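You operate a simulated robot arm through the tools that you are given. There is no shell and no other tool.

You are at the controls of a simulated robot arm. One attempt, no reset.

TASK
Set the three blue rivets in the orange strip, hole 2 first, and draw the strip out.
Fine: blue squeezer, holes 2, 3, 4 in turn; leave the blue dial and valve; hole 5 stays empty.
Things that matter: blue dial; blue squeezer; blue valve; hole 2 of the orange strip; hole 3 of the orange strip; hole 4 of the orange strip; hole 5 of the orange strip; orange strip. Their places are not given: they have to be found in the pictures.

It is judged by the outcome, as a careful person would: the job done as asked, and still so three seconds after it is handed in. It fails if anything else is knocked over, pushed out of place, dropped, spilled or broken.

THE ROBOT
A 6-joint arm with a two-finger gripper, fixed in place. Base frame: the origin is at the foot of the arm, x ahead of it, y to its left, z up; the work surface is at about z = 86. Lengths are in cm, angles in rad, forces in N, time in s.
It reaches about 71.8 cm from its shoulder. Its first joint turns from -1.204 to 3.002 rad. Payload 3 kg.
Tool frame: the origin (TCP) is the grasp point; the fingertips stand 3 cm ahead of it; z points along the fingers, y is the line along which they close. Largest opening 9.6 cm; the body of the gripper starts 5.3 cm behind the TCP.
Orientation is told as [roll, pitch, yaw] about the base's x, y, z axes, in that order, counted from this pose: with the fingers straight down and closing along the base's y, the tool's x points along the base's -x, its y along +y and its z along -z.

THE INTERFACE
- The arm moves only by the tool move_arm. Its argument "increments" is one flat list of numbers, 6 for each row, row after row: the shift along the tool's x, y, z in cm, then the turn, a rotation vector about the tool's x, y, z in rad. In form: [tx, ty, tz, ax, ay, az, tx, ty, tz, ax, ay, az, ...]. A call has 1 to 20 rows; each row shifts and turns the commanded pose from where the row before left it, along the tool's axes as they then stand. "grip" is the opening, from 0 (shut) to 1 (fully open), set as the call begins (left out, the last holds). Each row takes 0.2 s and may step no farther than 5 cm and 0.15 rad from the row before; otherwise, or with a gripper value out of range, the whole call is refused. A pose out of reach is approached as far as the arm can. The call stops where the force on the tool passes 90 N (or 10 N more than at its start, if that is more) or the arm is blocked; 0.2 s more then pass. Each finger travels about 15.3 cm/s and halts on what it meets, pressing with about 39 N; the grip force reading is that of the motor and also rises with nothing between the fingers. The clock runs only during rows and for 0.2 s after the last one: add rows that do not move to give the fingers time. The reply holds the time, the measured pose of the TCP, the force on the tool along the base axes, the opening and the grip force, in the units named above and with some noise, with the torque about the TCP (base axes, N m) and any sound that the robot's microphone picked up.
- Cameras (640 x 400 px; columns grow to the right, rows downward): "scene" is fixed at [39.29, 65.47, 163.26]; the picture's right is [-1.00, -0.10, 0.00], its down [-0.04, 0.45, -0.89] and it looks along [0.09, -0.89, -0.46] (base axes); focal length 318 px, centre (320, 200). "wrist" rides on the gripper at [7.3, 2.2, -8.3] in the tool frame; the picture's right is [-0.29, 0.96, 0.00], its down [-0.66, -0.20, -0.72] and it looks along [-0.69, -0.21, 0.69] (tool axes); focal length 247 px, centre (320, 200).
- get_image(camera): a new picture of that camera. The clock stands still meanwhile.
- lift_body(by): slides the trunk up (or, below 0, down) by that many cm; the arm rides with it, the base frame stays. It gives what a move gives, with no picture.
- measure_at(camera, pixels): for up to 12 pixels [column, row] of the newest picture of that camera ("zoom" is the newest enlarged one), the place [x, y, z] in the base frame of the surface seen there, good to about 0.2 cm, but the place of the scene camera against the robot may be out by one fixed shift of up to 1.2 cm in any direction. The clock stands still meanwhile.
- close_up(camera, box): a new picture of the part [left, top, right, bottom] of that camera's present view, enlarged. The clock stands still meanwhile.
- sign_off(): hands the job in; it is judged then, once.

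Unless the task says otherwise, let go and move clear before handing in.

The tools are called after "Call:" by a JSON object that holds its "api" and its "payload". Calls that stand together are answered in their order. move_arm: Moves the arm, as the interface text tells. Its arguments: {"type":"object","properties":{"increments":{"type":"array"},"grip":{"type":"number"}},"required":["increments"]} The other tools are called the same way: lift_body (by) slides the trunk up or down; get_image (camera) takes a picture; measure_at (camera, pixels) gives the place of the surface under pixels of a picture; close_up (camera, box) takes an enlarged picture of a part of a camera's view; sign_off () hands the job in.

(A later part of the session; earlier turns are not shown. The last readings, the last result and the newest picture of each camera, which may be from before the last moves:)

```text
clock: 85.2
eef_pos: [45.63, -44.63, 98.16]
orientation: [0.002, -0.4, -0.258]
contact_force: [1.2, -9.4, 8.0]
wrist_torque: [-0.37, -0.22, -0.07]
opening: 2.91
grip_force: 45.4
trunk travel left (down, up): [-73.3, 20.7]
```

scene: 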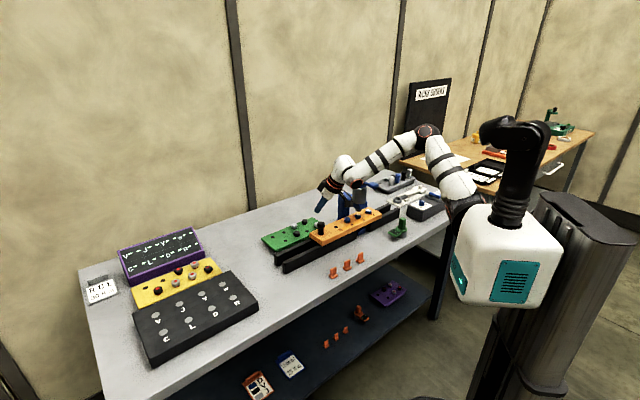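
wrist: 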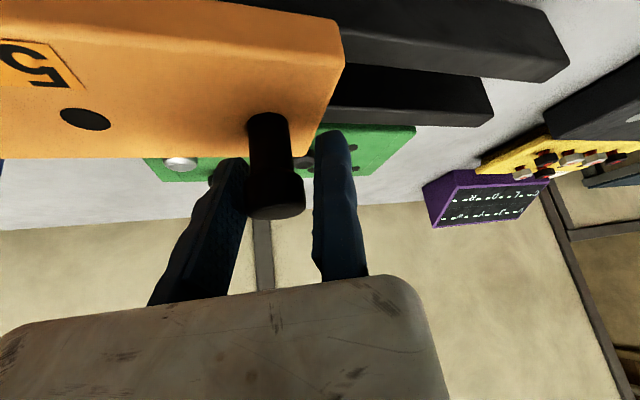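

Call:
{"api": "move_arm", "payload": {"increments": [0.17, -0.263, 0.036, 0, 0, 0, 0.17, -0.263, 0.036, 0, 0, 0, 0, 0, 0, 0, 0, 0], "grip": 0.15}}

Call:
{"api": "close_up", "payload": {"camera": "scene", "box": [345, 200, 372, 220]}}

```text
clock: 86.0
eef_pos: [45.47, -44.84, 98.09]
orientation: [-0.001, -0.406, -0.256]
contact_force: [14.7, -8.6, 27.0]
wrist_torque: [-0.4, -0.24, 0.24]
opening: 2.91
grip_force: 45.1
trunk travel left (down, up): [-73.3, 20.7]
```

```text
16.00 times, centred on (358, 210) of scene
```

zoom: 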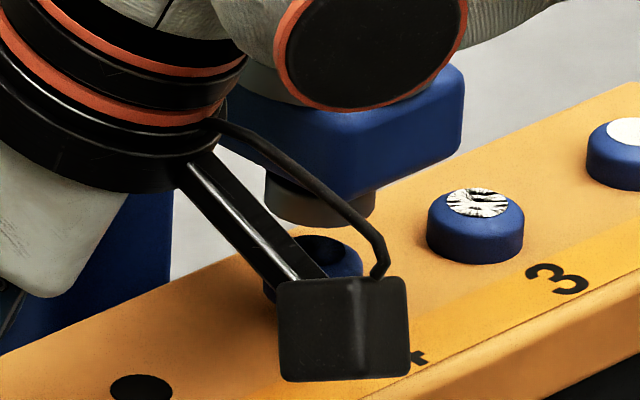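

Rivet 4's edge is now at 363 and rivet 3 at 427-525, matching the aligned position to under 0.1 cm. I'll relieve the downward load a bit and release.

Call:
{"api": "move_arm", "payload": {"increments": [-0.06, 0, -0.14, 0, 0, 0, 0, 0, 0, 0, 0, 0], "grip": 0.15}}

Call:
{"api": "move_arm", "payload": {"increments": [0, 0, 0, 0, 0, 0, 0, 0, 0, 0, 0, 0], "grip": 0.42}}

Call:
{"api": "get_image", "payload": {"camera": "wrist"}}

Call:
{"api": "close_up", "payload": {"camera": "scene", "box": [345, 200, 372, 220]}}

```text
clock: 86.6
eef_pos: [45.46, -44.83, 97.93]
orientation: [0.001, -0.398, -0.256]
contact_force: [13.8, -6.8, 20.3]
wrist_torque: [-0.55, -0.95, 0.14]
opening: 2.89
grip_force: 44.7
trunk travel left (down, up): [-73.3, 20.7]
```

```text
clock: 87.2
eef_pos: [45.27, -44.7, 97.89]
orientation: [0.001, -0.397, -0.259]
contact_force: [1.2, 2.6, -1.4]
wrist_torque: [0.02, 0.01, 0.02]
opening: 4.03
grip_force: 0.1
trunk travel left (down, up): [-73.3, 20.7]
```

```text
taken
```

wrist: 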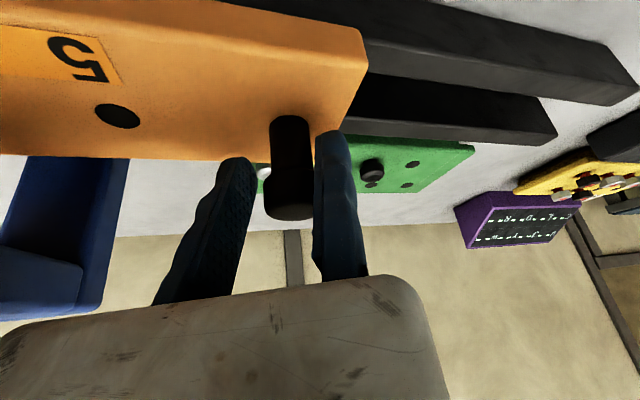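

```text
16.00 times, centred on (358, 210) of scene
```

zoom: 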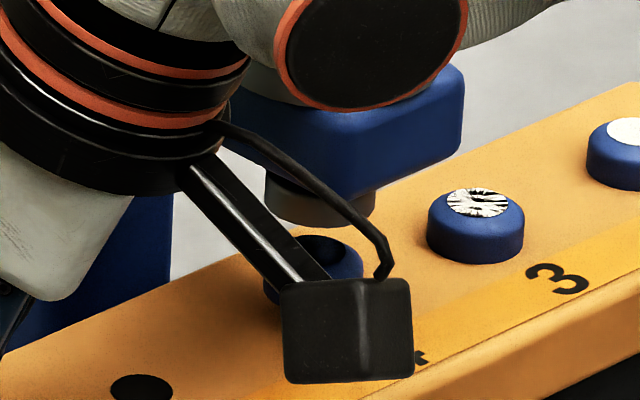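

Released, and the strip stayed put. I shift the finger off the knob, rise 8 cm, and check for the next move.

Call:
{"api": "move_arm", "payload": {"increments": [0, 0.4, 0, 0, 0, 0, -0.78, 0, -1.84, 0, 0, 0, -1.16, 0, -2.77, 0, 0, 0, -1.16, 0, -2.77, 0, 0, 0, 0, 0, 0, 0, 0, 0], "grip": 0.42}}

Call:
{"api": "lift_body", "payload": {"by": 10}}

Call:
{"api": "close_up", "payload": {"camera": "scene", "box": [345, 200, 372, 220]}}

Call:
{"api": "get_image", "payload": {"camera": "scene"}}

```text
clock: 88.4
eef_pos: [45.39, -44.59, 106.08]
orientation: [0.001, -0.398, -0.257]
contact_force: [-0.3, 0.5, 0.3]
wrist_torque: [0.0, 0.01, -0.01]
opening: 4.03
grip_force: 0.1
trunk travel left (down, up): [-73.3, 20.7]
```

```text
clock: 89.7
eef_pos: [45.4, -44.53, 116.03]
orientation: [0.001, -0.398, -0.257]
contact_force: [-0.1, 1.1, 0.3]
wrist_torque: [-0.01, 0.01, 0.03]
opening: 4.03
grip_force: 0.1
trunk travel left (down, up): [-83.3, 10.7]
```

```text
16.00 times, centred on (358, 210) of scene
```

zoom: 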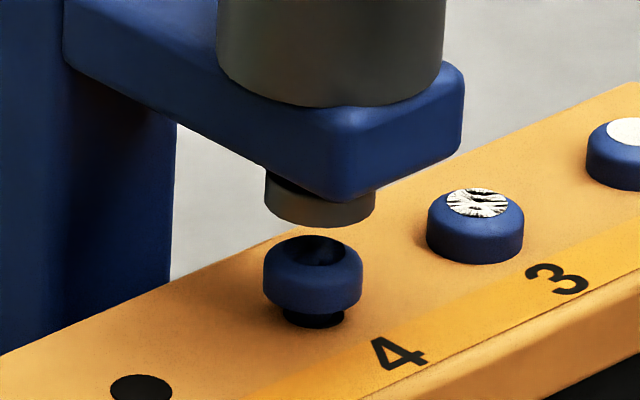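

```text
taken
```

scene: 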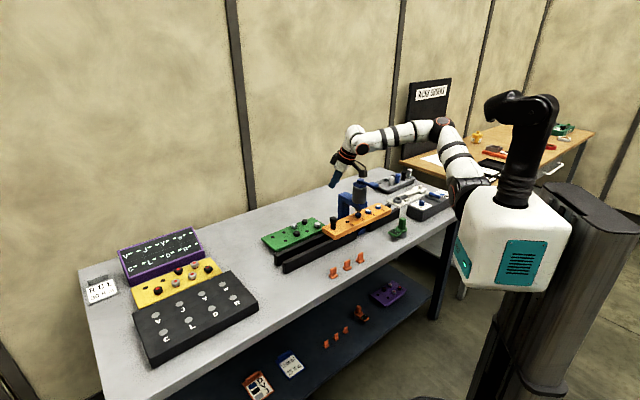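

Rivet 4 sits at 263-363 under the ram, exactly like rivet 3 did. I straighten the fingers, close them, and move to above the paddle.

Call:
{"api": "move_arm", "payload": {"increments": [0, 0, 0, 0, 0.132, 0, 0, 0, 0, 0, 0.133, 0, 0, 0, 0, 0, 0.133, 0, 0, 0, -4, 0, 0, 0, 0, 0, -4, 0, 0, 0, 0, 0, 0, 0, 0, 0], "grip": 0}}

```text
clock: 91.1
eef_pos: [44.25, -44.94, 123.38]
orientation: [0.002, 0.001, -0.261]
contact_force: [-0.3, 0.2, -0.5]
wrist_torque: [-0.02, 0.0, 0.03]
opening: 0.03
grip_force: 33.3
out of reach, approached as far as the arm can: row 5
trunk travel left (down, up): [-83.3, 10.7]
```

Call:
{"api": "move_arm", "payload": {"increments": [3.03, -2.465, -1.65, 0, 0, 0, 3.03, -2.465, -1.65, 0, 0, 0, 3.03, -2.465, -1.65, 0, 0, 0, 3.03, -2.465, -1.65, 0, 0, 0, 0, 0, 0, 0, 0, 0], "grip": 0}}

Call:
{"api": "get_image", "payload": {"camera": "wrist"}}

```text
clock: 92.3
eef_pos: [30.08, -51.24, 130.15]
orientation: [0.001, 0.003, -0.258]
contact_force: [-0.1, -0.4, 0.0]
wrist_torque: [0.0, 0.04, 0.02]
opening: 0.03
grip_force: 33.1
trunk travel left (down, up): [-83.3, 10.7]
```

```text
taken
```

wrist: 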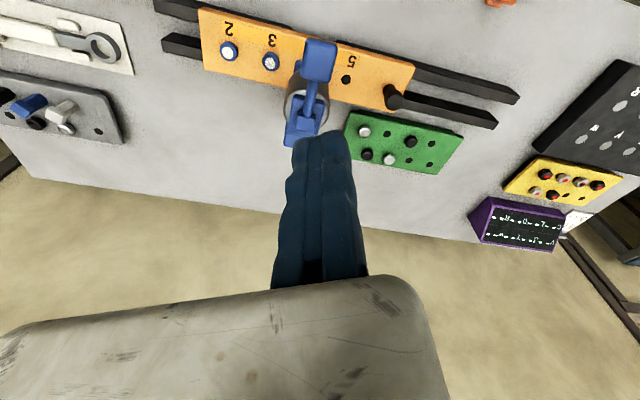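

Above the paddle (wrist (318,60)). I take a little margin upward and lower the trunk to hover just over it.

Call:
{"api": "move_arm", "payload": {"increments": [0.12, -0.13, -2.5, 0, 0, 0, 0, 0, 0, 0, 0, 0], "grip": 0}}

Call:
{"api": "lift_body", "payload": {"by": -16}}

Call:
{"api": "close_up", "payload": {"camera": "scene", "box": [335, 155, 405, 235]}}

```text
clock: 92.9
eef_pos: [29.79, -51.47, 132.53]
orientation: [0.001, -0.001, -0.257]
contact_force: [-0.4, -0.2, 0.8]
wrist_torque: [0.03, 0.05, 0.02]
opening: 0.03
grip_force: 33.6
trunk travel left (down, up): [-83.3, 10.7]
```

```text
clock: 94.7
eef_pos: [29.78, -51.46, 116.48]
orientation: [0.002, 0.001, -0.257]
contact_force: [-0.4, 0.7, -1.0]
wrist_torque: [-0.04, 0.0, -0.02]
opening: 0.01
grip_force: 32.8
trunk travel left (down, up): [-67.3, 26.7]
```

```text
5.00 times, centred on (370, 195) of scene
```

zoom: 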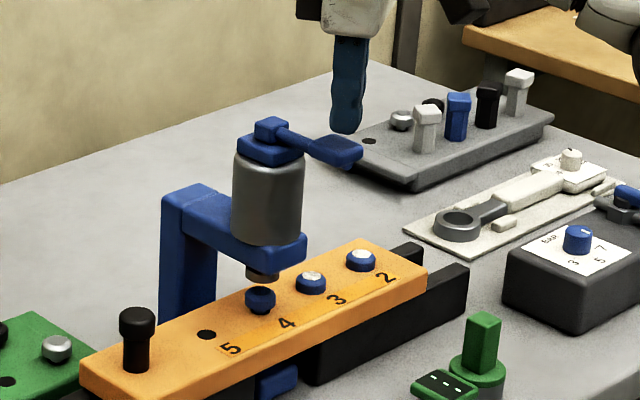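

Fingertips hover over the paddle and rivet 4 (zoom (261,298)) is under the ram. I press down in small steps as before.

Call:
{"api": "move_arm", "payload": {"increments": [0, 0, 0.5, 0, 0, 0, 0, 0, 0.4, 0, 0, 0, 0, 0, 0.3, 0, 0, 0, 0, 0, 0.3, 0, 0, 0, 0, 0, 0.2, 0, 0, 0, 0, 0, 0.2, 0, 0, 0, 0, 0, 0.2, 0, 0, 0, 0, 0, 0.2, 0, 0, 0, 0, 0, 0.2, 0, 0, 0, 0, 0, 0.2, 0, 0, 0, 0, 0, 0.15, 0, 0, 0], "grip": 0}}

Call:
{"api": "close_up", "payload": {"camera": "scene", "box": [335, 165, 405, 235]}}

```text
clock: 97.1
eef_pos: [29.56, -51.29, 113.78]
orientation: [0.0, -0.001, -0.258]
contact_force: [-1.3, 0.0, 6.0]
wrist_torque: [-0.06, -0.01, -0.01]
opening: 0.01
grip_force: 33.1
trunk travel left (down, up): [-67.3, 26.7]
```

```text
5.71 times, centred on (370, 200) of scene
```

zoom: 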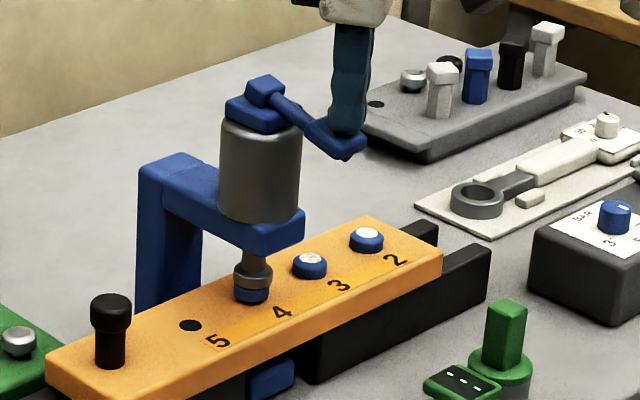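

The ram is down on rivet 4 (zoom (252,285)). I hold about a second as before and then release upward.

Call:
{"api": "move_arm", "payload": {"increments": [0, 0, 0, 0, 0, 0, 0, 0, 0, 0, 0, 0, 0, 0, 0, 0, 0, 0, 0, 0, 0, 0, 0, 0], "grip": 0}}

Call:
{"api": "move_arm", "payload": {"increments": [0, 0, -0.5, 0, 0, 0, 0, 0, -0.5, 0, 0, 0, 0, 0, -1, 0, 0, 0, 0, 0, -2, 0, 0, 0, 0, 0, -2, 0, 0, 0, 0, 0, 0, 0, 0, 0], "grip": 0}}

Call:
{"api": "close_up", "payload": {"camera": "scene", "box": [340, 195, 380, 225]}}

Call:
{"api": "close_up", "payload": {"camera": "scene", "box": [335, 165, 405, 235]}}

```text
clock: 98.1
eef_pos: [29.7, -51.19, 113.77]
orientation: [-0.001, -0.003, -0.259]
contact_force: [-2.0, 0.4, 6.7]
wrist_torque: [-0.04, -0.05, -0.02]
opening: 0.03
grip_force: 33.4
trunk travel left (down, up): [-67.3, 26.7]
```

```text
clock: 99.5
eef_pos: [29.79, -51.37, 119.67]
orientation: [0.002, 0.001, -0.257]
contact_force: [1.1, 0.0, 0.4]
wrist_torque: [0.04, 0.02, 0.0]
opening: 0.0
grip_force: 32.7
trunk travel left (down, up): [-67.3, 26.7]
```

```text
13.33 times, centred on (360, 210) of scene
```

zoom: 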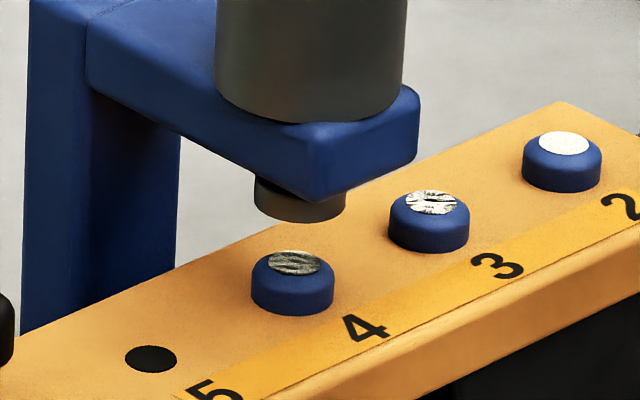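

```text
5.71 times, centred on (370, 200) of scene
```

zoom: 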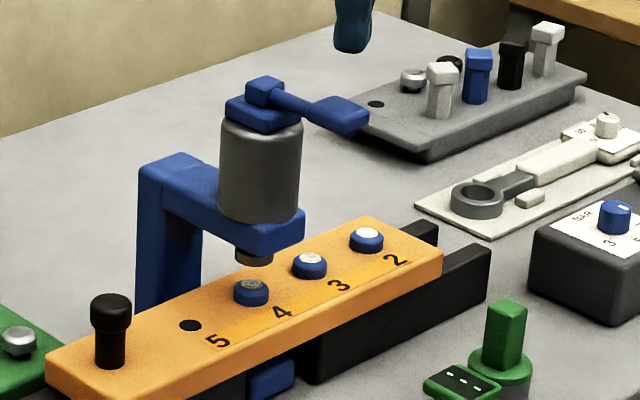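

Rivet 4 is set too (metallic top at zoom (294,262)); hole 5 is empty. Now to draw the strip out: I raise the trunk and travel back along the same route toward the knob.

Call:
{"api": "lift_body", "payload": {"by": 11}}

Call:
{"api": "move_arm", "payload": {"increments": [-2.05, 2.08, 3.3, 0, 0, 0, -2.05, 2.08, 3.3, 0, 0, 0, -2.05, 2.08, 3.3, 0, 0, 0, -2.05, 2.08, 3.3, 0, 0, 0, 0, 0, 0, 0, 0, 0], "grip": 0}}

```text
clock: 101.0
eef_pos: [29.89, -51.32, 130.71]
orientation: [0.002, 0.0, -0.257]
contact_force: [0.4, 0.5, 0.1]
wrist_torque: [0.07, 0.01, 0.01]
opening: 0.0
grip_force: 33.1
trunk travel left (down, up): [-78.3, 15.7]
```

```text
clock: 102.2
eef_pos: [40.01, -45.45, 117.57]
orientation: [0.001, -0.001, -0.259]
contact_force: [-0.8, 0.0, 0.4]
wrist_torque: [0.02, -0.01, 0.01]
opening: 0.0
grip_force: 32.9
trunk travel left (down, up): [-78.3, 15.7]
```

Call:
{"api": "move_arm", "payload": {"increments": [-2.5, 1.1, 2.75, 0, 0, 0, -2.5, 1.1, 2.75, 0, 0, 0, 0, 0, 0, 0, -0.133, 0, 0, 0, 0, 0, -0.133, 0, 0, 0, 0, 0, -0.133, 0, 0, 0, 0, 0, 0, 0], "grip": 0.44}}

Call:
{"api": "get_image", "payload": {"camera": "wrist"}}

Call:
{"api": "get_image", "payload": {"camera": "scene"}}

```text
clock: 103.6
eef_pos: [45.36, -44.42, 112.05]
orientation: [0.001, -0.4, -0.258]
contact_force: [0.9, 0.0, -0.7]
wrist_torque: [-0.03, -0.02, 0.0]
opening: 4.21
grip_force: 0.1
trunk travel left (down, up): [-78.3, 15.7]
```

```text
taken
```

wrist: 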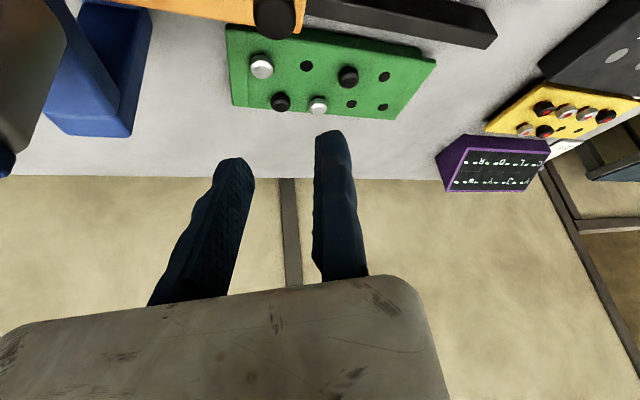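

```text
taken
```

scene: 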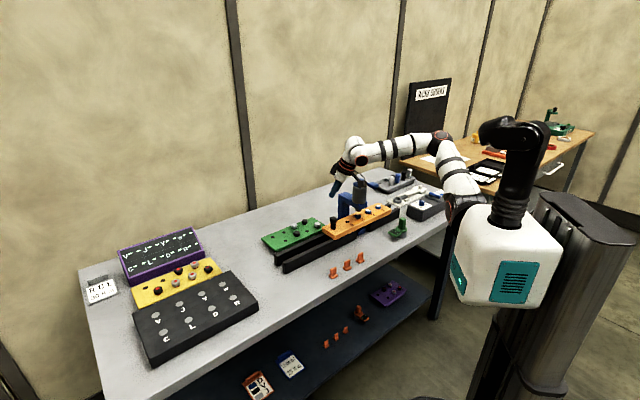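

Call:
{"api": "measure_at", "payload": {"camera": "wrist", "pixels": [[275, 18], [262, 15], [290, 15], [275, 28]]}}

Call:
{"api": "lift_body", "payload": {"by": -9}}

Call:
{"api": "get_image", "payload": {"camera": "wrist"}}

```text
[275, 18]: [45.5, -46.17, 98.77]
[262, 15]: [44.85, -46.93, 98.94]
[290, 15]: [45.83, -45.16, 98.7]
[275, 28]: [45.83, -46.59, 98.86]
```

```text
clock: 104.8
eef_pos: [45.31, -44.62, 103.11]
orientation: [0.003, -0.4, -0.259]
contact_force: [0.3, -0.2, 0.2]
wrist_torque: [-0.01, -0.04, -0.05]
opening: 4.22
grip_force: 0.0
trunk travel left (down, up): [-69.3, 24.7]
```

```text
taken
```

wrist: 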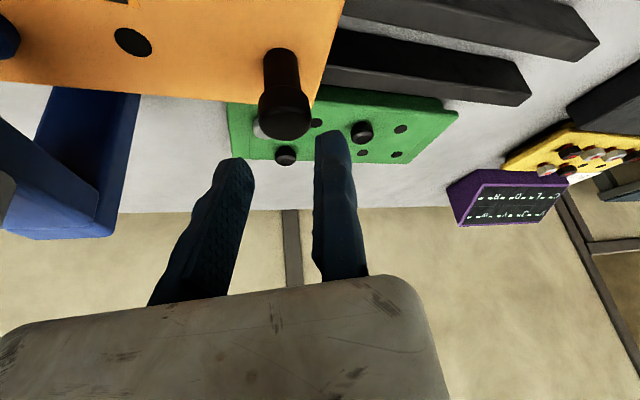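

The knob is at about (45.4,-46.1), needing a 0.8 cm sideways shift to be mid-gap. I shift first, then check before descending.

Call:
{"api": "move_arm", "payload": {"increments": [-0.414, 0.8, 0.175, 0, 0, 0, 0, 0, 0, 0, 0, 0], "grip": 0.44}}

Call:
{"api": "get_image", "payload": {"camera": "wrist"}}

Call:
{"api": "measure_at", "payload": {"camera": "wrist", "pixels": [[268, 115], [248, 110], [288, 105], [268, 130]]}}

```text
clock: 105.4
eef_pos: [45.88, -44.02, 103.02]
orientation: [0.002, -0.399, -0.259]
contact_force: [-0.5, -0.4, -0.1]
wrist_torque: [0.02, 0.03, 0.01]
opening: 4.22
grip_force: 0.0
trunk travel left (down, up): [-69.3, 24.7]
```

```text
taken
```

wrist: 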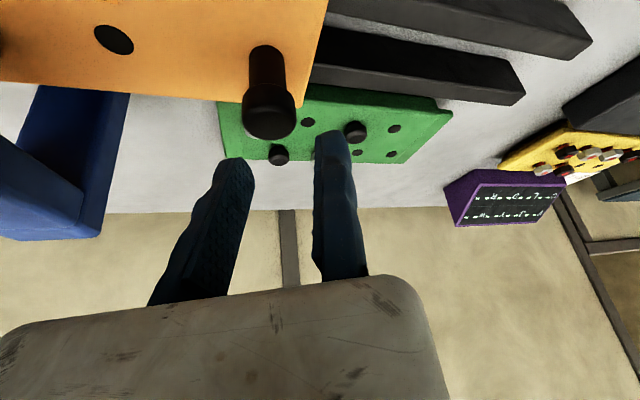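

```text
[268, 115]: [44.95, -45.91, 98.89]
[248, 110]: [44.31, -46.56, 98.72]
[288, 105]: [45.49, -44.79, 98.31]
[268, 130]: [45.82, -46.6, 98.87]
```

The knob is now at -2.1 cm along the closing axis: mid-gap. I descend 5 cm.

Call:
{"api": "move_arm", "payload": {"increments": [0.4, 0, 0.94, 0, 0, 0, 0.4, 0, 0.94, 0, 0, 0, 0.4, 0, 0.94, 0, 0, 0, 0.4, 0, 0.94, 0, 0, 0, 0.4, 0, 0.94, 0, 0, 0, 0, 0, 0, 0, 0, 0], "grip": 0.44}}

Call:
{"api": "get_image", "payload": {"camera": "wrist"}}

```text
clock: 106.8
eef_pos: [45.88, -43.82, 97.87]
orientation: [0.003, -0.398, -0.258]
contact_force: [-0.5, 0.8, 0.0]
wrist_torque: [0.01, -0.01, 0.01]
opening: 4.23
grip_force: 0.1
trunk travel left (down, up): [-69.3, 24.7]
```

```text
taken
```

wrist: 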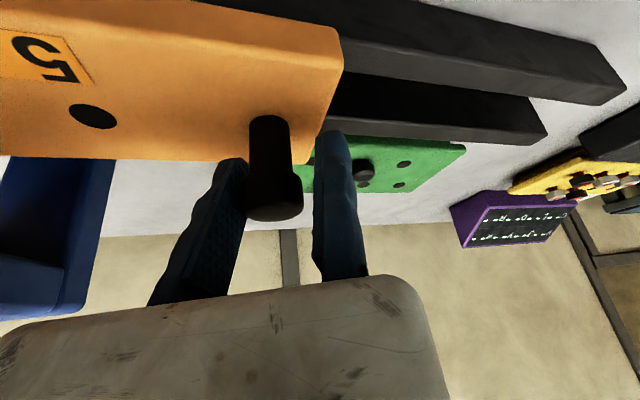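

The knob is between the fingers. I close on it and then draw the strip outward in steps.

Call:
{"api": "move_arm", "payload": {"increments": [0, 0, 0, 0, 0, 0, 0, 0, 0, 0, 0, 0, 0, 0, 0, 0, 0, 0], "grip": 0.15}}

Call:
{"api": "move_arm", "payload": {"increments": [-0.336, 0.702, 0.15, 0, 0, 0, -0.336, 0.702, 0.15, 0, 0, 0, -0.336, 0.702, 0.15, 0, 0, 0, -0.336, 0.702, 0.15, 0, 0, 0], "grip": 0.15}}

Call:
{"api": "close_up", "payload": {"camera": "scene", "box": [290, 160, 410, 240]}}

```text
clock: 107.6
eef_pos: [46.06, -44.23, 97.86]
orientation: [0.0, -0.401, -0.259]
contact_force: [9.0, -13.3, 10.4]
wrist_torque: [-0.43, -0.6, -0.15]
opening: 2.92
grip_force: 44.8
trunk travel left (down, up): [-69.3, 24.7]
```

```text
clock: 108.6
eef_pos: [48.29, -41.85, 97.88]
orientation: [0.001, -0.4, -0.259]
contact_force: [17.5, -17.2, 21.1]
wrist_torque: [-0.56, 0.07, 0.08]
opening: 2.95
grip_force: 44.9
trunk travel left (down, up): [-69.3, 24.7]
```

```text
5.00 times, centred on (350, 200) of scene
```

zoom: 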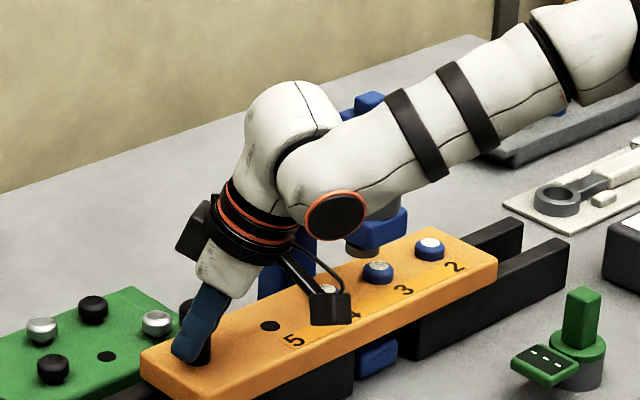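

The strip is coming out. There's sideways/vertical load (about 25 N), so I add a small correction and continue.

Call:
{"api": "move_arm", "payload": {"increments": [-0.511, 0.627, 0.107, 0, 0, 0, -0.352, 0.7025, 0.149, 0, 0, 0, -0.352, 0.7025, 0.149, 0, 0, 0, -0.352, 0.7025, 0.149, 0, 0, 0], "grip": 0.15}}

Call:
{"api": "close_up", "payload": {"camera": "scene", "box": [290, 160, 410, 240]}}

```text
clock: 109.6
eef_pos: [50.48, -39.65, 97.96]
orientation: [0.003, -0.402, -0.26]
contact_force: [11.5, -18.3, 15.6]
wrist_torque: [-0.1, 0.23, 0.14]
opening: 2.91
grip_force: 44.4
trunk travel left (down, up): [-69.3, 24.7]
```

```text
5.00 times, centred on (350, 200) of scene
```

zoom: 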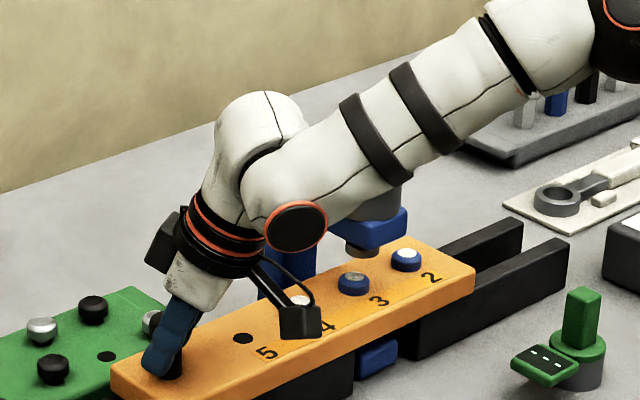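

Good progress. I continue, tilting the hand gradually outward as it goes so the arm keeps reach.

Call:
{"api": "move_arm", "payload": {"increments": [-0.304, 0.602, 0.17, 0, -0.08, 0, -0.304, 0.602, 0.18, 0, -0.08, 0, -0.304, 0.602, 0.19, 0, -0.08, 0, -0.304, 0.602, 0.2, 0, -0.08, 0], "grip": 0.15}}

Call:
{"api": "close_up", "payload": {"camera": "scene", "box": [280, 160, 400, 240]}}

```text
clock: 110.6
eef_pos: [52.4, -37.38, 97.6]
orientation: [0.01, -0.713, -0.265]
contact_force: [-5.3, 2.0, -11.6]
wrist_torque: [0.68, 1.14, -0.22]
opening: 2.93
grip_force: 45.3
trunk travel left (down, up): [-69.3, 24.7]
```

```text
5.00 times, centred on (340, 200) of scene
```

zoom: 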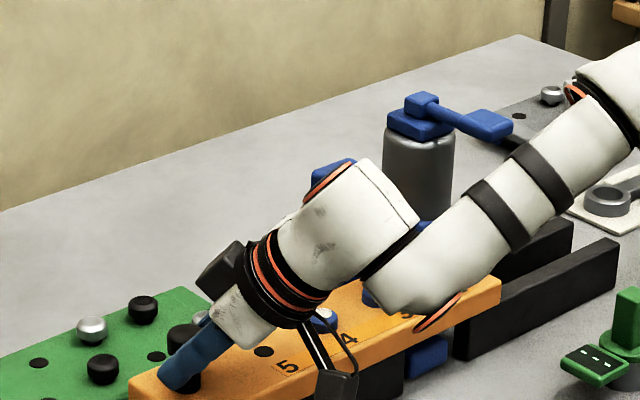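

Call:
{"api": "move_arm", "payload": {"increments": [-0.209, 0.439, 0.126, 0, -0.03, 0, -0.175, 0.439, 0.163, 0, -0.03, 0, -0.175, 0.439, 0.163, 0, -0.03, 0], "grip": 0.15}}

Call:
{"api": "close_up", "payload": {"camera": "scene", "box": [270, 170, 390, 250]}}

```text
clock: 111.4
eef_pos: [53.5, -36.26, 97.96]
orientation: [0.008, -0.804, -0.263]
contact_force: [-9.3, 7.8, -20.3]
wrist_torque: [0.72, 0.98, -0.19]
opening: 2.94
grip_force: 45.7
trunk travel left (down, up): [-69.3, 24.7]
```

```text
5.00 times, centred on (330, 210) of scene
```

zoom: 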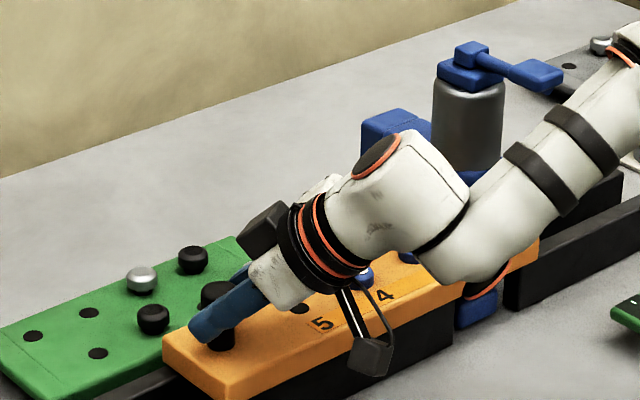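

Call:
{"api": "measure_at", "payload": {"camera": "zoom", "pixels": [[487, 285], [465, 270], [490, 265], [372, 358], [365, 340], [400, 290], [420, 260]]}}

```text
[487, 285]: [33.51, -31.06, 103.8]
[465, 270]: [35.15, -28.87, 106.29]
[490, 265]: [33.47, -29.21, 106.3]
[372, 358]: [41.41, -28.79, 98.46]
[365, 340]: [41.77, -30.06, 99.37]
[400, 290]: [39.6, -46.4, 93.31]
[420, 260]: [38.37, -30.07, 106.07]
```

Clear of everything. I continue outward with a small vertical correction.

Call:
{"api": "move_arm", "payload": {"increments": [-0.058, 0.439, 0.276, 0, 0, 0, -0.166, 0.439, 0.172, 0, 0, 0, -0.166, 0.439, 0.172, 0, 0, 0, -0.166, 0.439, 0.172, 0, 0, 0], "grip": 0.15}}

Call:
{"api": "get_image", "payload": {"camera": "scene"}}

```text
clock: 112.4
eef_pos: [54.93, -34.79, 97.82]
orientation: [0.0, -0.811, -0.255]
contact_force: [-5.1, 2.8, -11.0]
wrist_torque: [0.24, -0.72, -0.38]
opening: 2.92
grip_force: 44.7
trunk travel left (down, up): [-69.3, 24.7]
```

```text
taken
```

scene: 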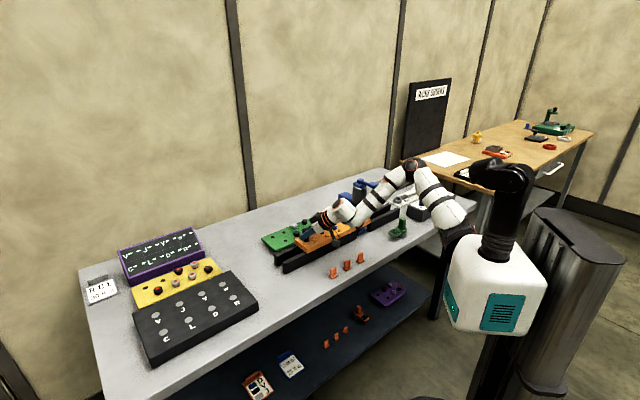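

Now at (54.9,-34.8), back at the start position, with no reach refusal. I keep drawing outward.

Call:
{"api": "move_arm", "payload": {"increments": [-0.19, 0.527, 0.22, 0, 0, 0, -0.199, 0.527, 0.206, 0, 0, 0, -0.199, 0.527, 0.206, 0, 0, 0, -0.199, 0.527, 0.206, 0, 0, 0], "grip": 0.15}}

Call:
{"api": "close_up", "payload": {"camera": "scene", "box": [260, 170, 400, 260]}}

```text
clock: 113.4
eef_pos: [56.8, -33.25, 97.91]
orientation: [0.002, -0.811, -0.26]
contact_force: [3.3, -2.7, -1.1]
wrist_torque: [-0.33, -0.49, -0.36]
opening: 2.93
grip_force: 45.6
trunk travel left (down, up): [-69.3, 24.7]
```

```text
4.44 times, centred on (330, 215) of scene
```

zoom: 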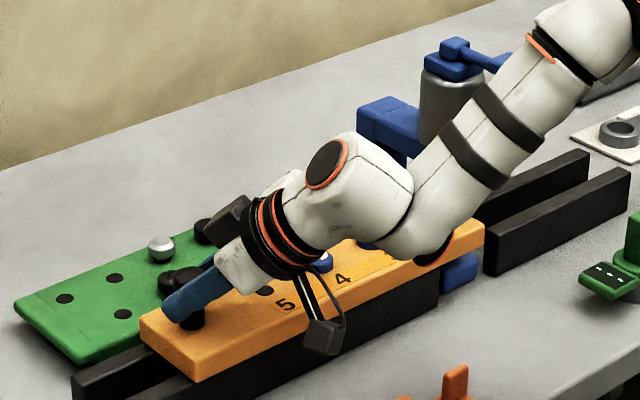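

It's moving freely. I check the distance to the green block's pegs (zoom (160,248), (203,230), (175,282)) before going further.

Call:
{"api": "measure_at", "payload": {"camera": "zoom", "pixels": [[160, 245], [203, 230], [165, 280], [115, 280], [123, 313], [180, 300], [185, 275], [205, 325], [160, 350], [80, 380]]}}

Call:
{"api": "get_image", "payload": {"camera": "wrist"}}

```text
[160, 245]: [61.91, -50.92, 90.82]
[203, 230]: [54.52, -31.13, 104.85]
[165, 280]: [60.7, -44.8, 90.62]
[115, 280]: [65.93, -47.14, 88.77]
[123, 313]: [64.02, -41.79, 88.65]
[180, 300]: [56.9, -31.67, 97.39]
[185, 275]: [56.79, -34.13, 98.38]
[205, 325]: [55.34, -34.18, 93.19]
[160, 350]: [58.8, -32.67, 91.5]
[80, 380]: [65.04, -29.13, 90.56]
```

```text
taken
```

wrist: 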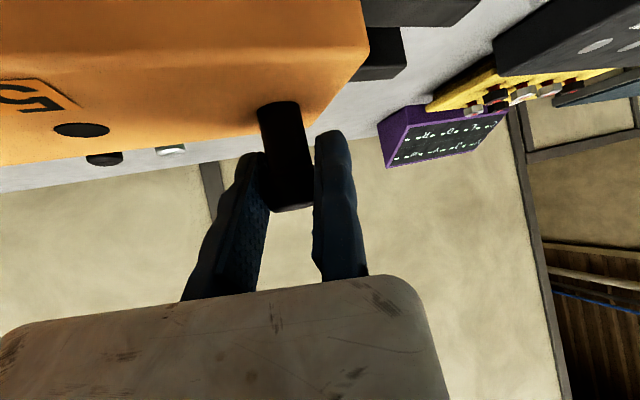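

Pegs are below z≈91 and well clear of the fingers. I continue another 3 cm.

Call:
{"api": "move_arm", "payload": {"increments": [-0.199, 0.527, 0.206, 0, 0, 0, -0.199, 0.527, 0.206, 0, 0, 0, -0.199, 0.527, 0.206, 0, 0, 0, -0.199, 0.527, 0.206, 0, 0, 0, -0.199, 0.527, 0.206, 0, 0, 0], "grip": 0.15}}

Call:
{"api": "close_up", "payload": {"camera": "scene", "box": [260, 170, 400, 260]}}

```text
clock: 114.6
eef_pos: [58.64, -31.07, 97.93]
orientation: [0.003, -0.809, -0.262]
contact_force: [10.1, -10.5, 9.5]
wrist_torque: [-0.49, -0.44, -0.21]
opening: 2.9
grip_force: 44.7
trunk travel left (down, up): [-69.3, 24.7]
```

```text
4.44 times, centred on (330, 215) of scene
```

zoom: 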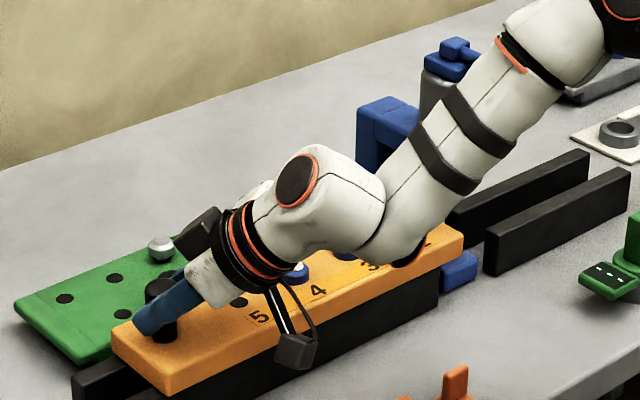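

The strip's inner end (zoom (463,235)) is just leaving the squeezer. I continue 3 cm more with a small sideways correction.

Call:
{"api": "move_arm", "payload": {"increments": [-0.28, 0.47, 0.26, 0, 0, 0, -0.199, 0.527, 0.206, 0, 0, 0, -0.199, 0.527, 0.206, 0, 0, 0, -0.199, 0.527, 0.206, 0, 0, 0, -0.199, 0.527, 0.206, 0, 0, 0], "grip": 0.15}}

Call:
{"api": "close_up", "payload": {"camera": "scene", "box": [260, 170, 400, 260]}}

```text
clock: 115.8
eef_pos: [59.02, -31.01, 97.96]
orientation: [0.004, -0.814, -0.262]
contact_force: [13.1, -13.4, 18.5]
wrist_torque: [-0.34, -0.13, 0.04]
opening: 2.92
grip_force: 45.0
out of reach, approached as far as the arm can: row 1, 2, 3, 4, 5
trunk travel left (down, up): [-69.3, 24.7]
```

```text
4.44 times, centred on (330, 215) of scene
```

zoom: 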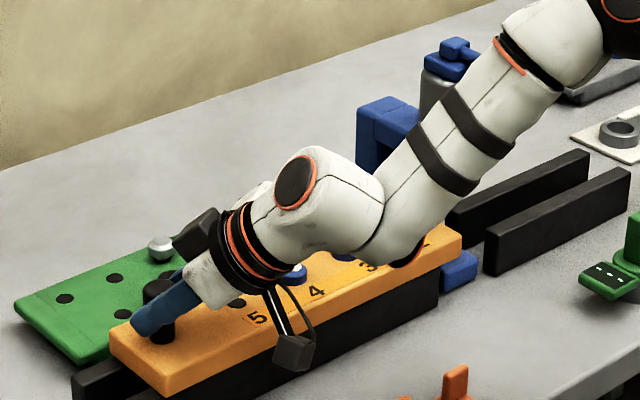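

At this tilt the arm is at its forward limit (the wrist joint can't go further in x). Tilting the hand further outward, about the knob, brings more reach; I'll tilt 0.24 rad and then go on.

Call:
{"api": "move_arm", "payload": {"increments": [0, 0, 0, 0, -0.08, 0, 0, 0, 0, 0, -0.08, 0, 0, 0, 0, 0, -0.08, 0, 0, 0, 0, 0, 0, 0], "grip": 0.15}}

Call:
{"api": "close_up", "payload": {"camera": "scene", "box": [260, 170, 400, 260]}}

```text
clock: 116.8
eef_pos: [58.63, -30.58, 97.42]
orientation: [0.006, -1.04, -0.262]
contact_force: [-6.4, 5.0, -16.0]
wrist_torque: [0.6, 0.36, -0.04]
opening: 2.94
grip_force: 45.3
trunk travel left (down, up): [-69.3, 24.7]
```

```text
4.44 times, centred on (330, 215) of scene
```

zoom: 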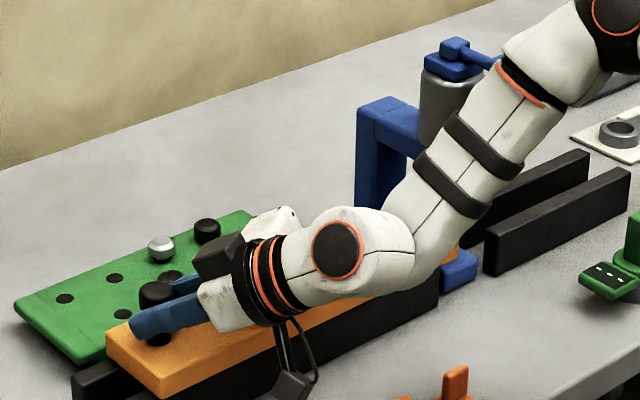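

The hand is now flatter; I check the clearance of the wrist housing over the strip's rivets and of the camera over the table.

Call:
{"api": "measure_at", "payload": {"camera": "zoom", "pixels": [[335, 290], [380, 292], [410, 285], [335, 250], [430, 250], [290, 385], [305, 378], [250, 320], [150, 320], [155, 290]]}}

Call:
{"api": "get_image", "payload": {"camera": "wrist"}}

```text
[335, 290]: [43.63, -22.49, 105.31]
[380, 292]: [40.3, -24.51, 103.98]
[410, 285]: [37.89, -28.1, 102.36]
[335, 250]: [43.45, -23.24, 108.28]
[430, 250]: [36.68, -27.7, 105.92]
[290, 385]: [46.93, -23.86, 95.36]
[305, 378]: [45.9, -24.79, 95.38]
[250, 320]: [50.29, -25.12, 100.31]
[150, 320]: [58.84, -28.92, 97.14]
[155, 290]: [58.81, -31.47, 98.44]
```

```text
taken
```

wrist: 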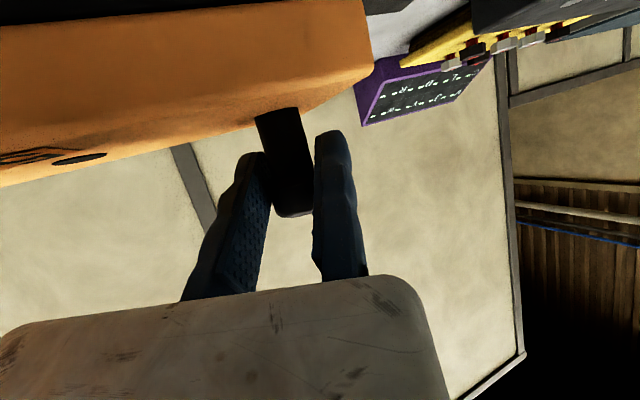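

All clear (camera ~4 cm above the nearest clip's level, housing above 102). I draw outward another 3 cm.

Call:
{"api": "move_arm", "payload": {"increments": [-0.145, 0.527, 0.247, 0, 0, 0, -0.145, 0.527, 0.247, 0, 0, 0, -0.145, 0.527, 0.247, 0, 0, 0, -0.145, 0.527, 0.247, 0, 0, 0, -0.145, 0.527, 0.247, 0, 0, 0], "grip": 0.15}}

Call:
{"api": "close_up", "payload": {"camera": "scene", "box": [260, 170, 400, 260]}}

```text
clock: 118.0
eef_pos: [60.05, -29.31, 97.5]
orientation: [0.004, -1.039, -0.257]
contact_force: [-10.8, 9.8, -28.1]
wrist_torque: [0.38, -0.07, -0.27]
opening: 2.95
grip_force: 45.0
out of reach, approached as far as the arm can: row 4, 5
trunk travel left (down, up): [-69.3, 24.7]
```

```text
4.44 times, centred on (330, 215) of scene
```

zoom: 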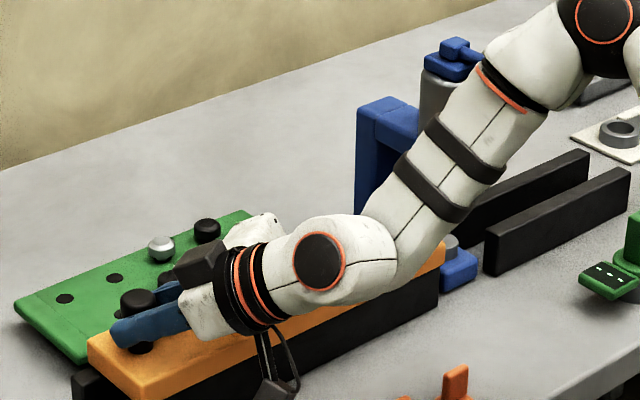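

The strip end (zoom (445,245)) has come clear of the anvil by a few cm. The arm is again at its limit; I relieve the load, release the knob, and check how far out the strip is.

Call:
{"api": "move_arm", "payload": {"increments": [0.129, 0, 0.076, 0, 0, 0, 0, 0, 0, 0, 0, 0], "grip": 0.15}}

Call:
{"api": "move_arm", "payload": {"increments": [0, 0, 0, 0, 0, 0, 0, 0, 0, 0, 0, 0], "grip": 0.42}}

Call:
{"api": "get_image", "payload": {"camera": "wrist"}}

Call:
{"api": "close_up", "payload": {"camera": "scene", "box": [320, 190, 400, 250]}}

```text
clock: 118.6
eef_pos: [60.04, -29.23, 97.51]
orientation: [0.005, -1.042, -0.257]
contact_force: [-7.9, 9.9, -21.0]
wrist_torque: [0.71, 0.98, -0.13]
opening: 2.93
grip_force: 45.3
trunk travel left (down, up): [-69.3, 24.7]
```

```text
clock: 119.2
eef_pos: [59.92, -29.41, 97.87]
orientation: [0.0, -1.051, -0.259]
contact_force: [0.3, 0.4, -0.7]
wrist_torque: [0.0, -0.02, 0.05]
opening: 4.02
grip_force: 0.0
trunk travel left (down, up): [-69.3, 24.7]
```

```text
taken
```

wrist: 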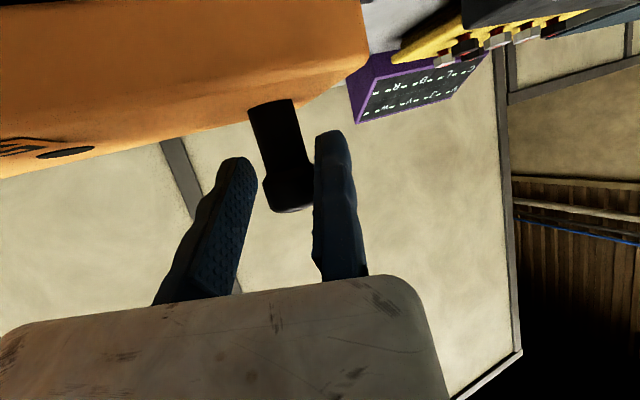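

```text
6.67 times, centred on (360, 220) of scene
```

zoom: 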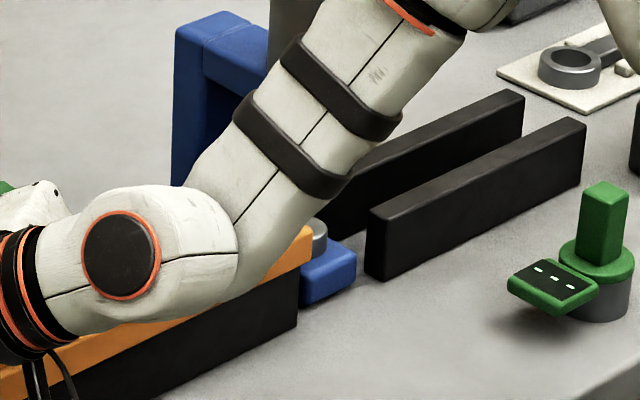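

The strip's end is only just beyond the anvil, so I want to bring it a few cm further. Pushing the knob from behind with closed fingers gives about 3-4 cm more reach: I raise 5 cm with the trunk, then close the fingers and step behind the knob.

Call:
{"api": "measure_at", "payload": {"camera": "wrist", "pixels": [[290, 195], [275, 180], [305, 180], [285, 165]]}}

Call:
{"api": "lift_body", "payload": {"by": 5}}

Call:
{"api": "get_image", "payload": {"camera": "wrist"}}

```text
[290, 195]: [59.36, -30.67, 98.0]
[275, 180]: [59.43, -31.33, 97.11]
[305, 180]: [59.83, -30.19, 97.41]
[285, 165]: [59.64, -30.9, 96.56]
```

```text
clock: 120.1
eef_pos: [59.85, -29.44, 102.65]
orientation: [0.003, -1.05, -0.259]
contact_force: [-0.6, 0.3, -0.3]
wrist_torque: [0.03, 0.02, 0.02]
opening: 4.01
grip_force: 0.0
trunk travel left (down, up): [-74.3, 19.7]
```

```text
taken
```

wrist: 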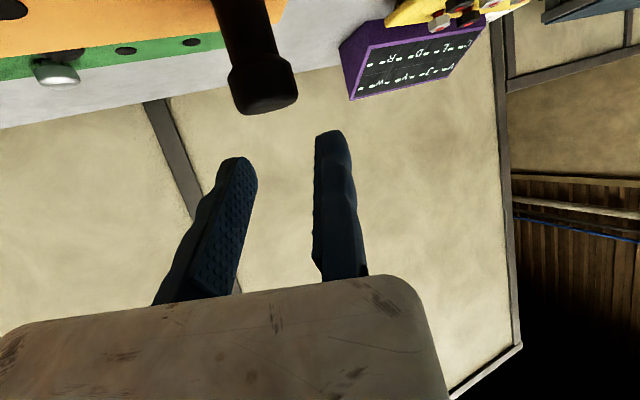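

Call:
{"api": "move_arm", "payload": {"increments": [0, 0, 0, 0, 0, 0, 0, -2.15, 0, 0, 0, 0, 0, -2.15, 0, 0, 0, 0, 0, 0, 0, 0, 0, 0], "grip": 0}}

Call:
{"api": "get_image", "payload": {"camera": "wrist"}}

Call:
{"api": "close_up", "payload": {"camera": "scene", "box": [260, 170, 400, 260]}}

```text
clock: 121.1
eef_pos: [58.82, -33.54, 102.73]
orientation: [0.002, -1.049, -0.258]
contact_force: [-0.1, 0.4, -0.2]
wrist_torque: [-0.01, -0.02, -0.01]
opening: 0.0
grip_force: 33.5
trunk travel left (down, up): [-74.3, 19.7]
```

```text
taken
```

wrist: 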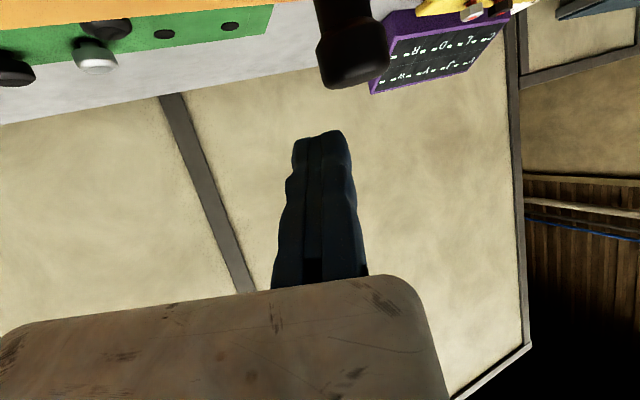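

```text
4.44 times, centred on (330, 215) of scene
```

zoom: 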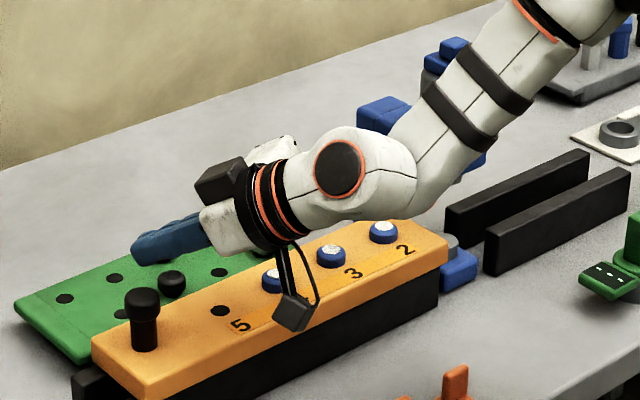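

The whole strip is visible now with its inner end (zoom (448,240)) just outside the anvil. I lower the closed fingers behind the knob (knob at zoom (142,310)).

Call:
{"api": "lift_body", "payload": {"by": -2.5}}

Call:
{"api": "get_image", "payload": {"camera": "wrist"}}

Call:
{"api": "close_up", "payload": {"camera": "scene", "box": [265, 190, 345, 260]}}

```text
clock: 121.8
eef_pos: [58.8, -33.48, 100.33]
orientation: [0.004, -1.049, -0.261]
contact_force: [-0.7, -0.5, -0.1]
wrist_torque: [0.0, 0.01, 0.03]
opening: 0.0
grip_force: 33.2
trunk travel left (down, up): [-71.8, 22.2]
```

```text
taken
```

wrist: 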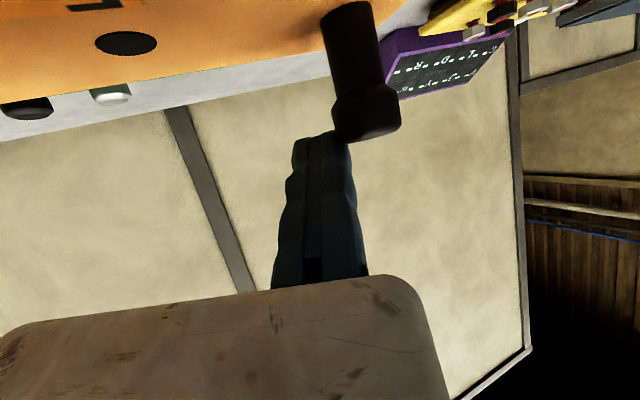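

```text
5.71 times, centred on (305, 225) of scene
```

zoom: 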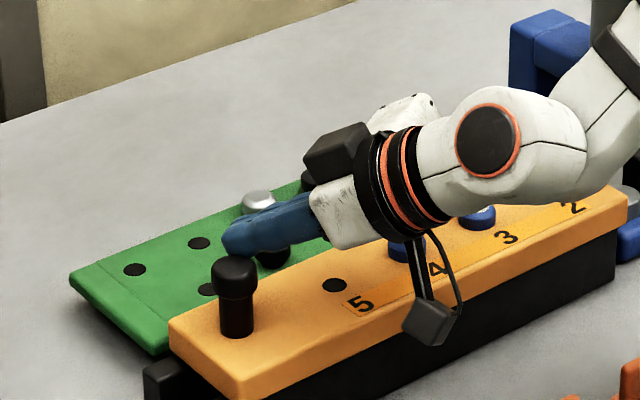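

Call:
{"api": "measure_at", "payload": {"camera": "wrist", "pixels": [[345, 115], [365, 120], [390, 110], [338, 125], [367, 105], [340, 145], [350, 150]]}}

```text
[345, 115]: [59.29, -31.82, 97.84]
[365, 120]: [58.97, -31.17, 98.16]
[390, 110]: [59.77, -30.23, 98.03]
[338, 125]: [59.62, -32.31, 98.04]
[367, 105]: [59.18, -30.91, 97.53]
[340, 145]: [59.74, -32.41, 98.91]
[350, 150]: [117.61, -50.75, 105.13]
```

The knob's near edge is only ~0.15 cm from the finger's side; I shift 0.5 cm away and lower the rest.

Call:
{"api": "move_arm", "payload": {"increments": [0, -0.5, 0, 0, 0, 0, 0, 0, 0, 0, 0, 0], "grip": 0}}

Call:
{"api": "lift_body", "payload": {"by": -2.3}}

Call:
{"api": "get_image", "payload": {"camera": "wrist"}}

Call:
{"api": "close_up", "payload": {"camera": "scene", "box": [265, 190, 345, 260]}}

```text
clock: 122.4
eef_pos: [58.71, -33.94, 100.28]
orientation: [0.001, -1.049, -0.26]
contact_force: [-0.7, -0.2, -0.4]
wrist_torque: [0.0, -0.02, 0.0]
opening: 0.0
grip_force: 33.0
trunk travel left (down, up): [-71.8, 22.2]
```

```text
clock: 123.1
eef_pos: [58.61, -34.0, 97.84]
orientation: [0.003, -1.048, -0.262]
contact_force: [-0.9, -0.4, 0.6]
wrist_torque: [0.01, 0.01, 0.0]
opening: 0.0
grip_force: 33.4
trunk travel left (down, up): [-69.5, 24.5]
```

```text
taken
```

wrist: 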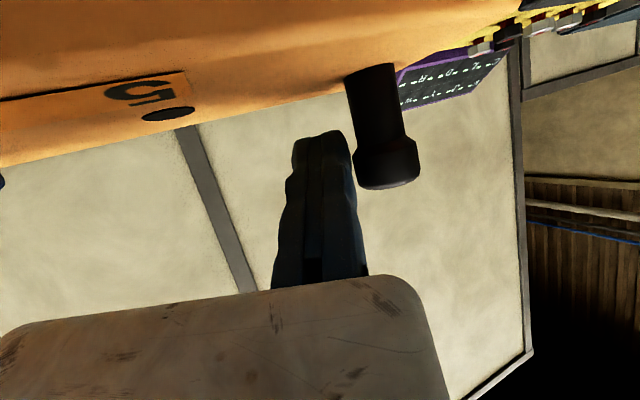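

```text
5.71 times, centred on (305, 225) of scene
```

zoom: 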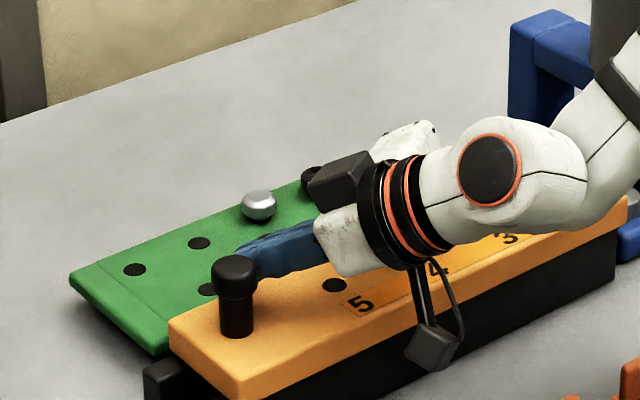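

The fingers are beside the knob on its inner side (wrist: knob (388,165), fingers at 300-355). I push outward along the strip, 3 cm first.

Call:
{"api": "move_arm", "payload": {"increments": [-0.119, 0.439, 0.207, 0, 0, 0, -0.119, 0.439, 0.207, 0, 0, 0, -0.119, 0.439, 0.207, 0, 0, 0, -0.119, 0.439, 0.207, 0, 0, 0, -0.119, 0.439, 0.207, 0, 0, 0, -0.119, 0.439, 0.207, 0, 0, 0], "grip": 0}}

Call:
{"api": "get_image", "payload": {"camera": "wrist"}}

Call:
{"api": "close_up", "payload": {"camera": "scene", "box": [260, 180, 380, 260]}}

```text
clock: 124.5
eef_pos: [60.37, -32.3, 97.98]
orientation: [0.019, -1.049, -0.277]
contact_force: [-15.6, -16.5, -3.1]
wrist_torque: [-0.08, 0.13, -0.04]
opening: 0.0
grip_force: 33.2
trunk travel left (down, up): [-69.5, 24.5]
```

```text
taken
```

wrist: 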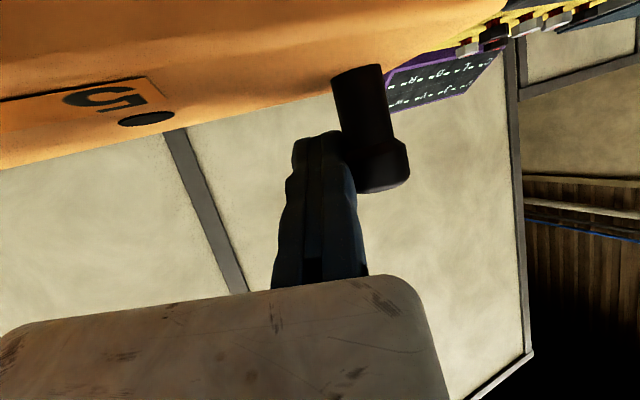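

```text
5.00 times, centred on (320, 220) of scene
```

zoom: 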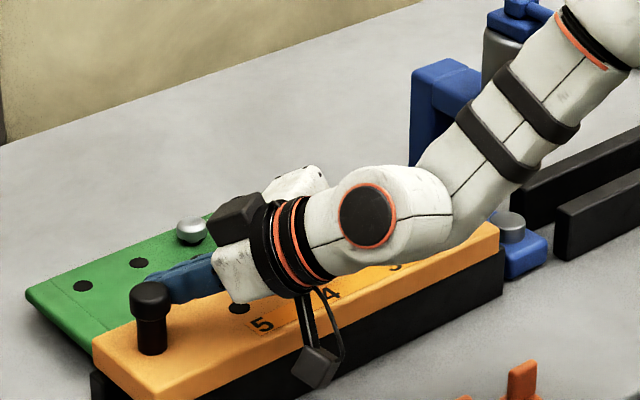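

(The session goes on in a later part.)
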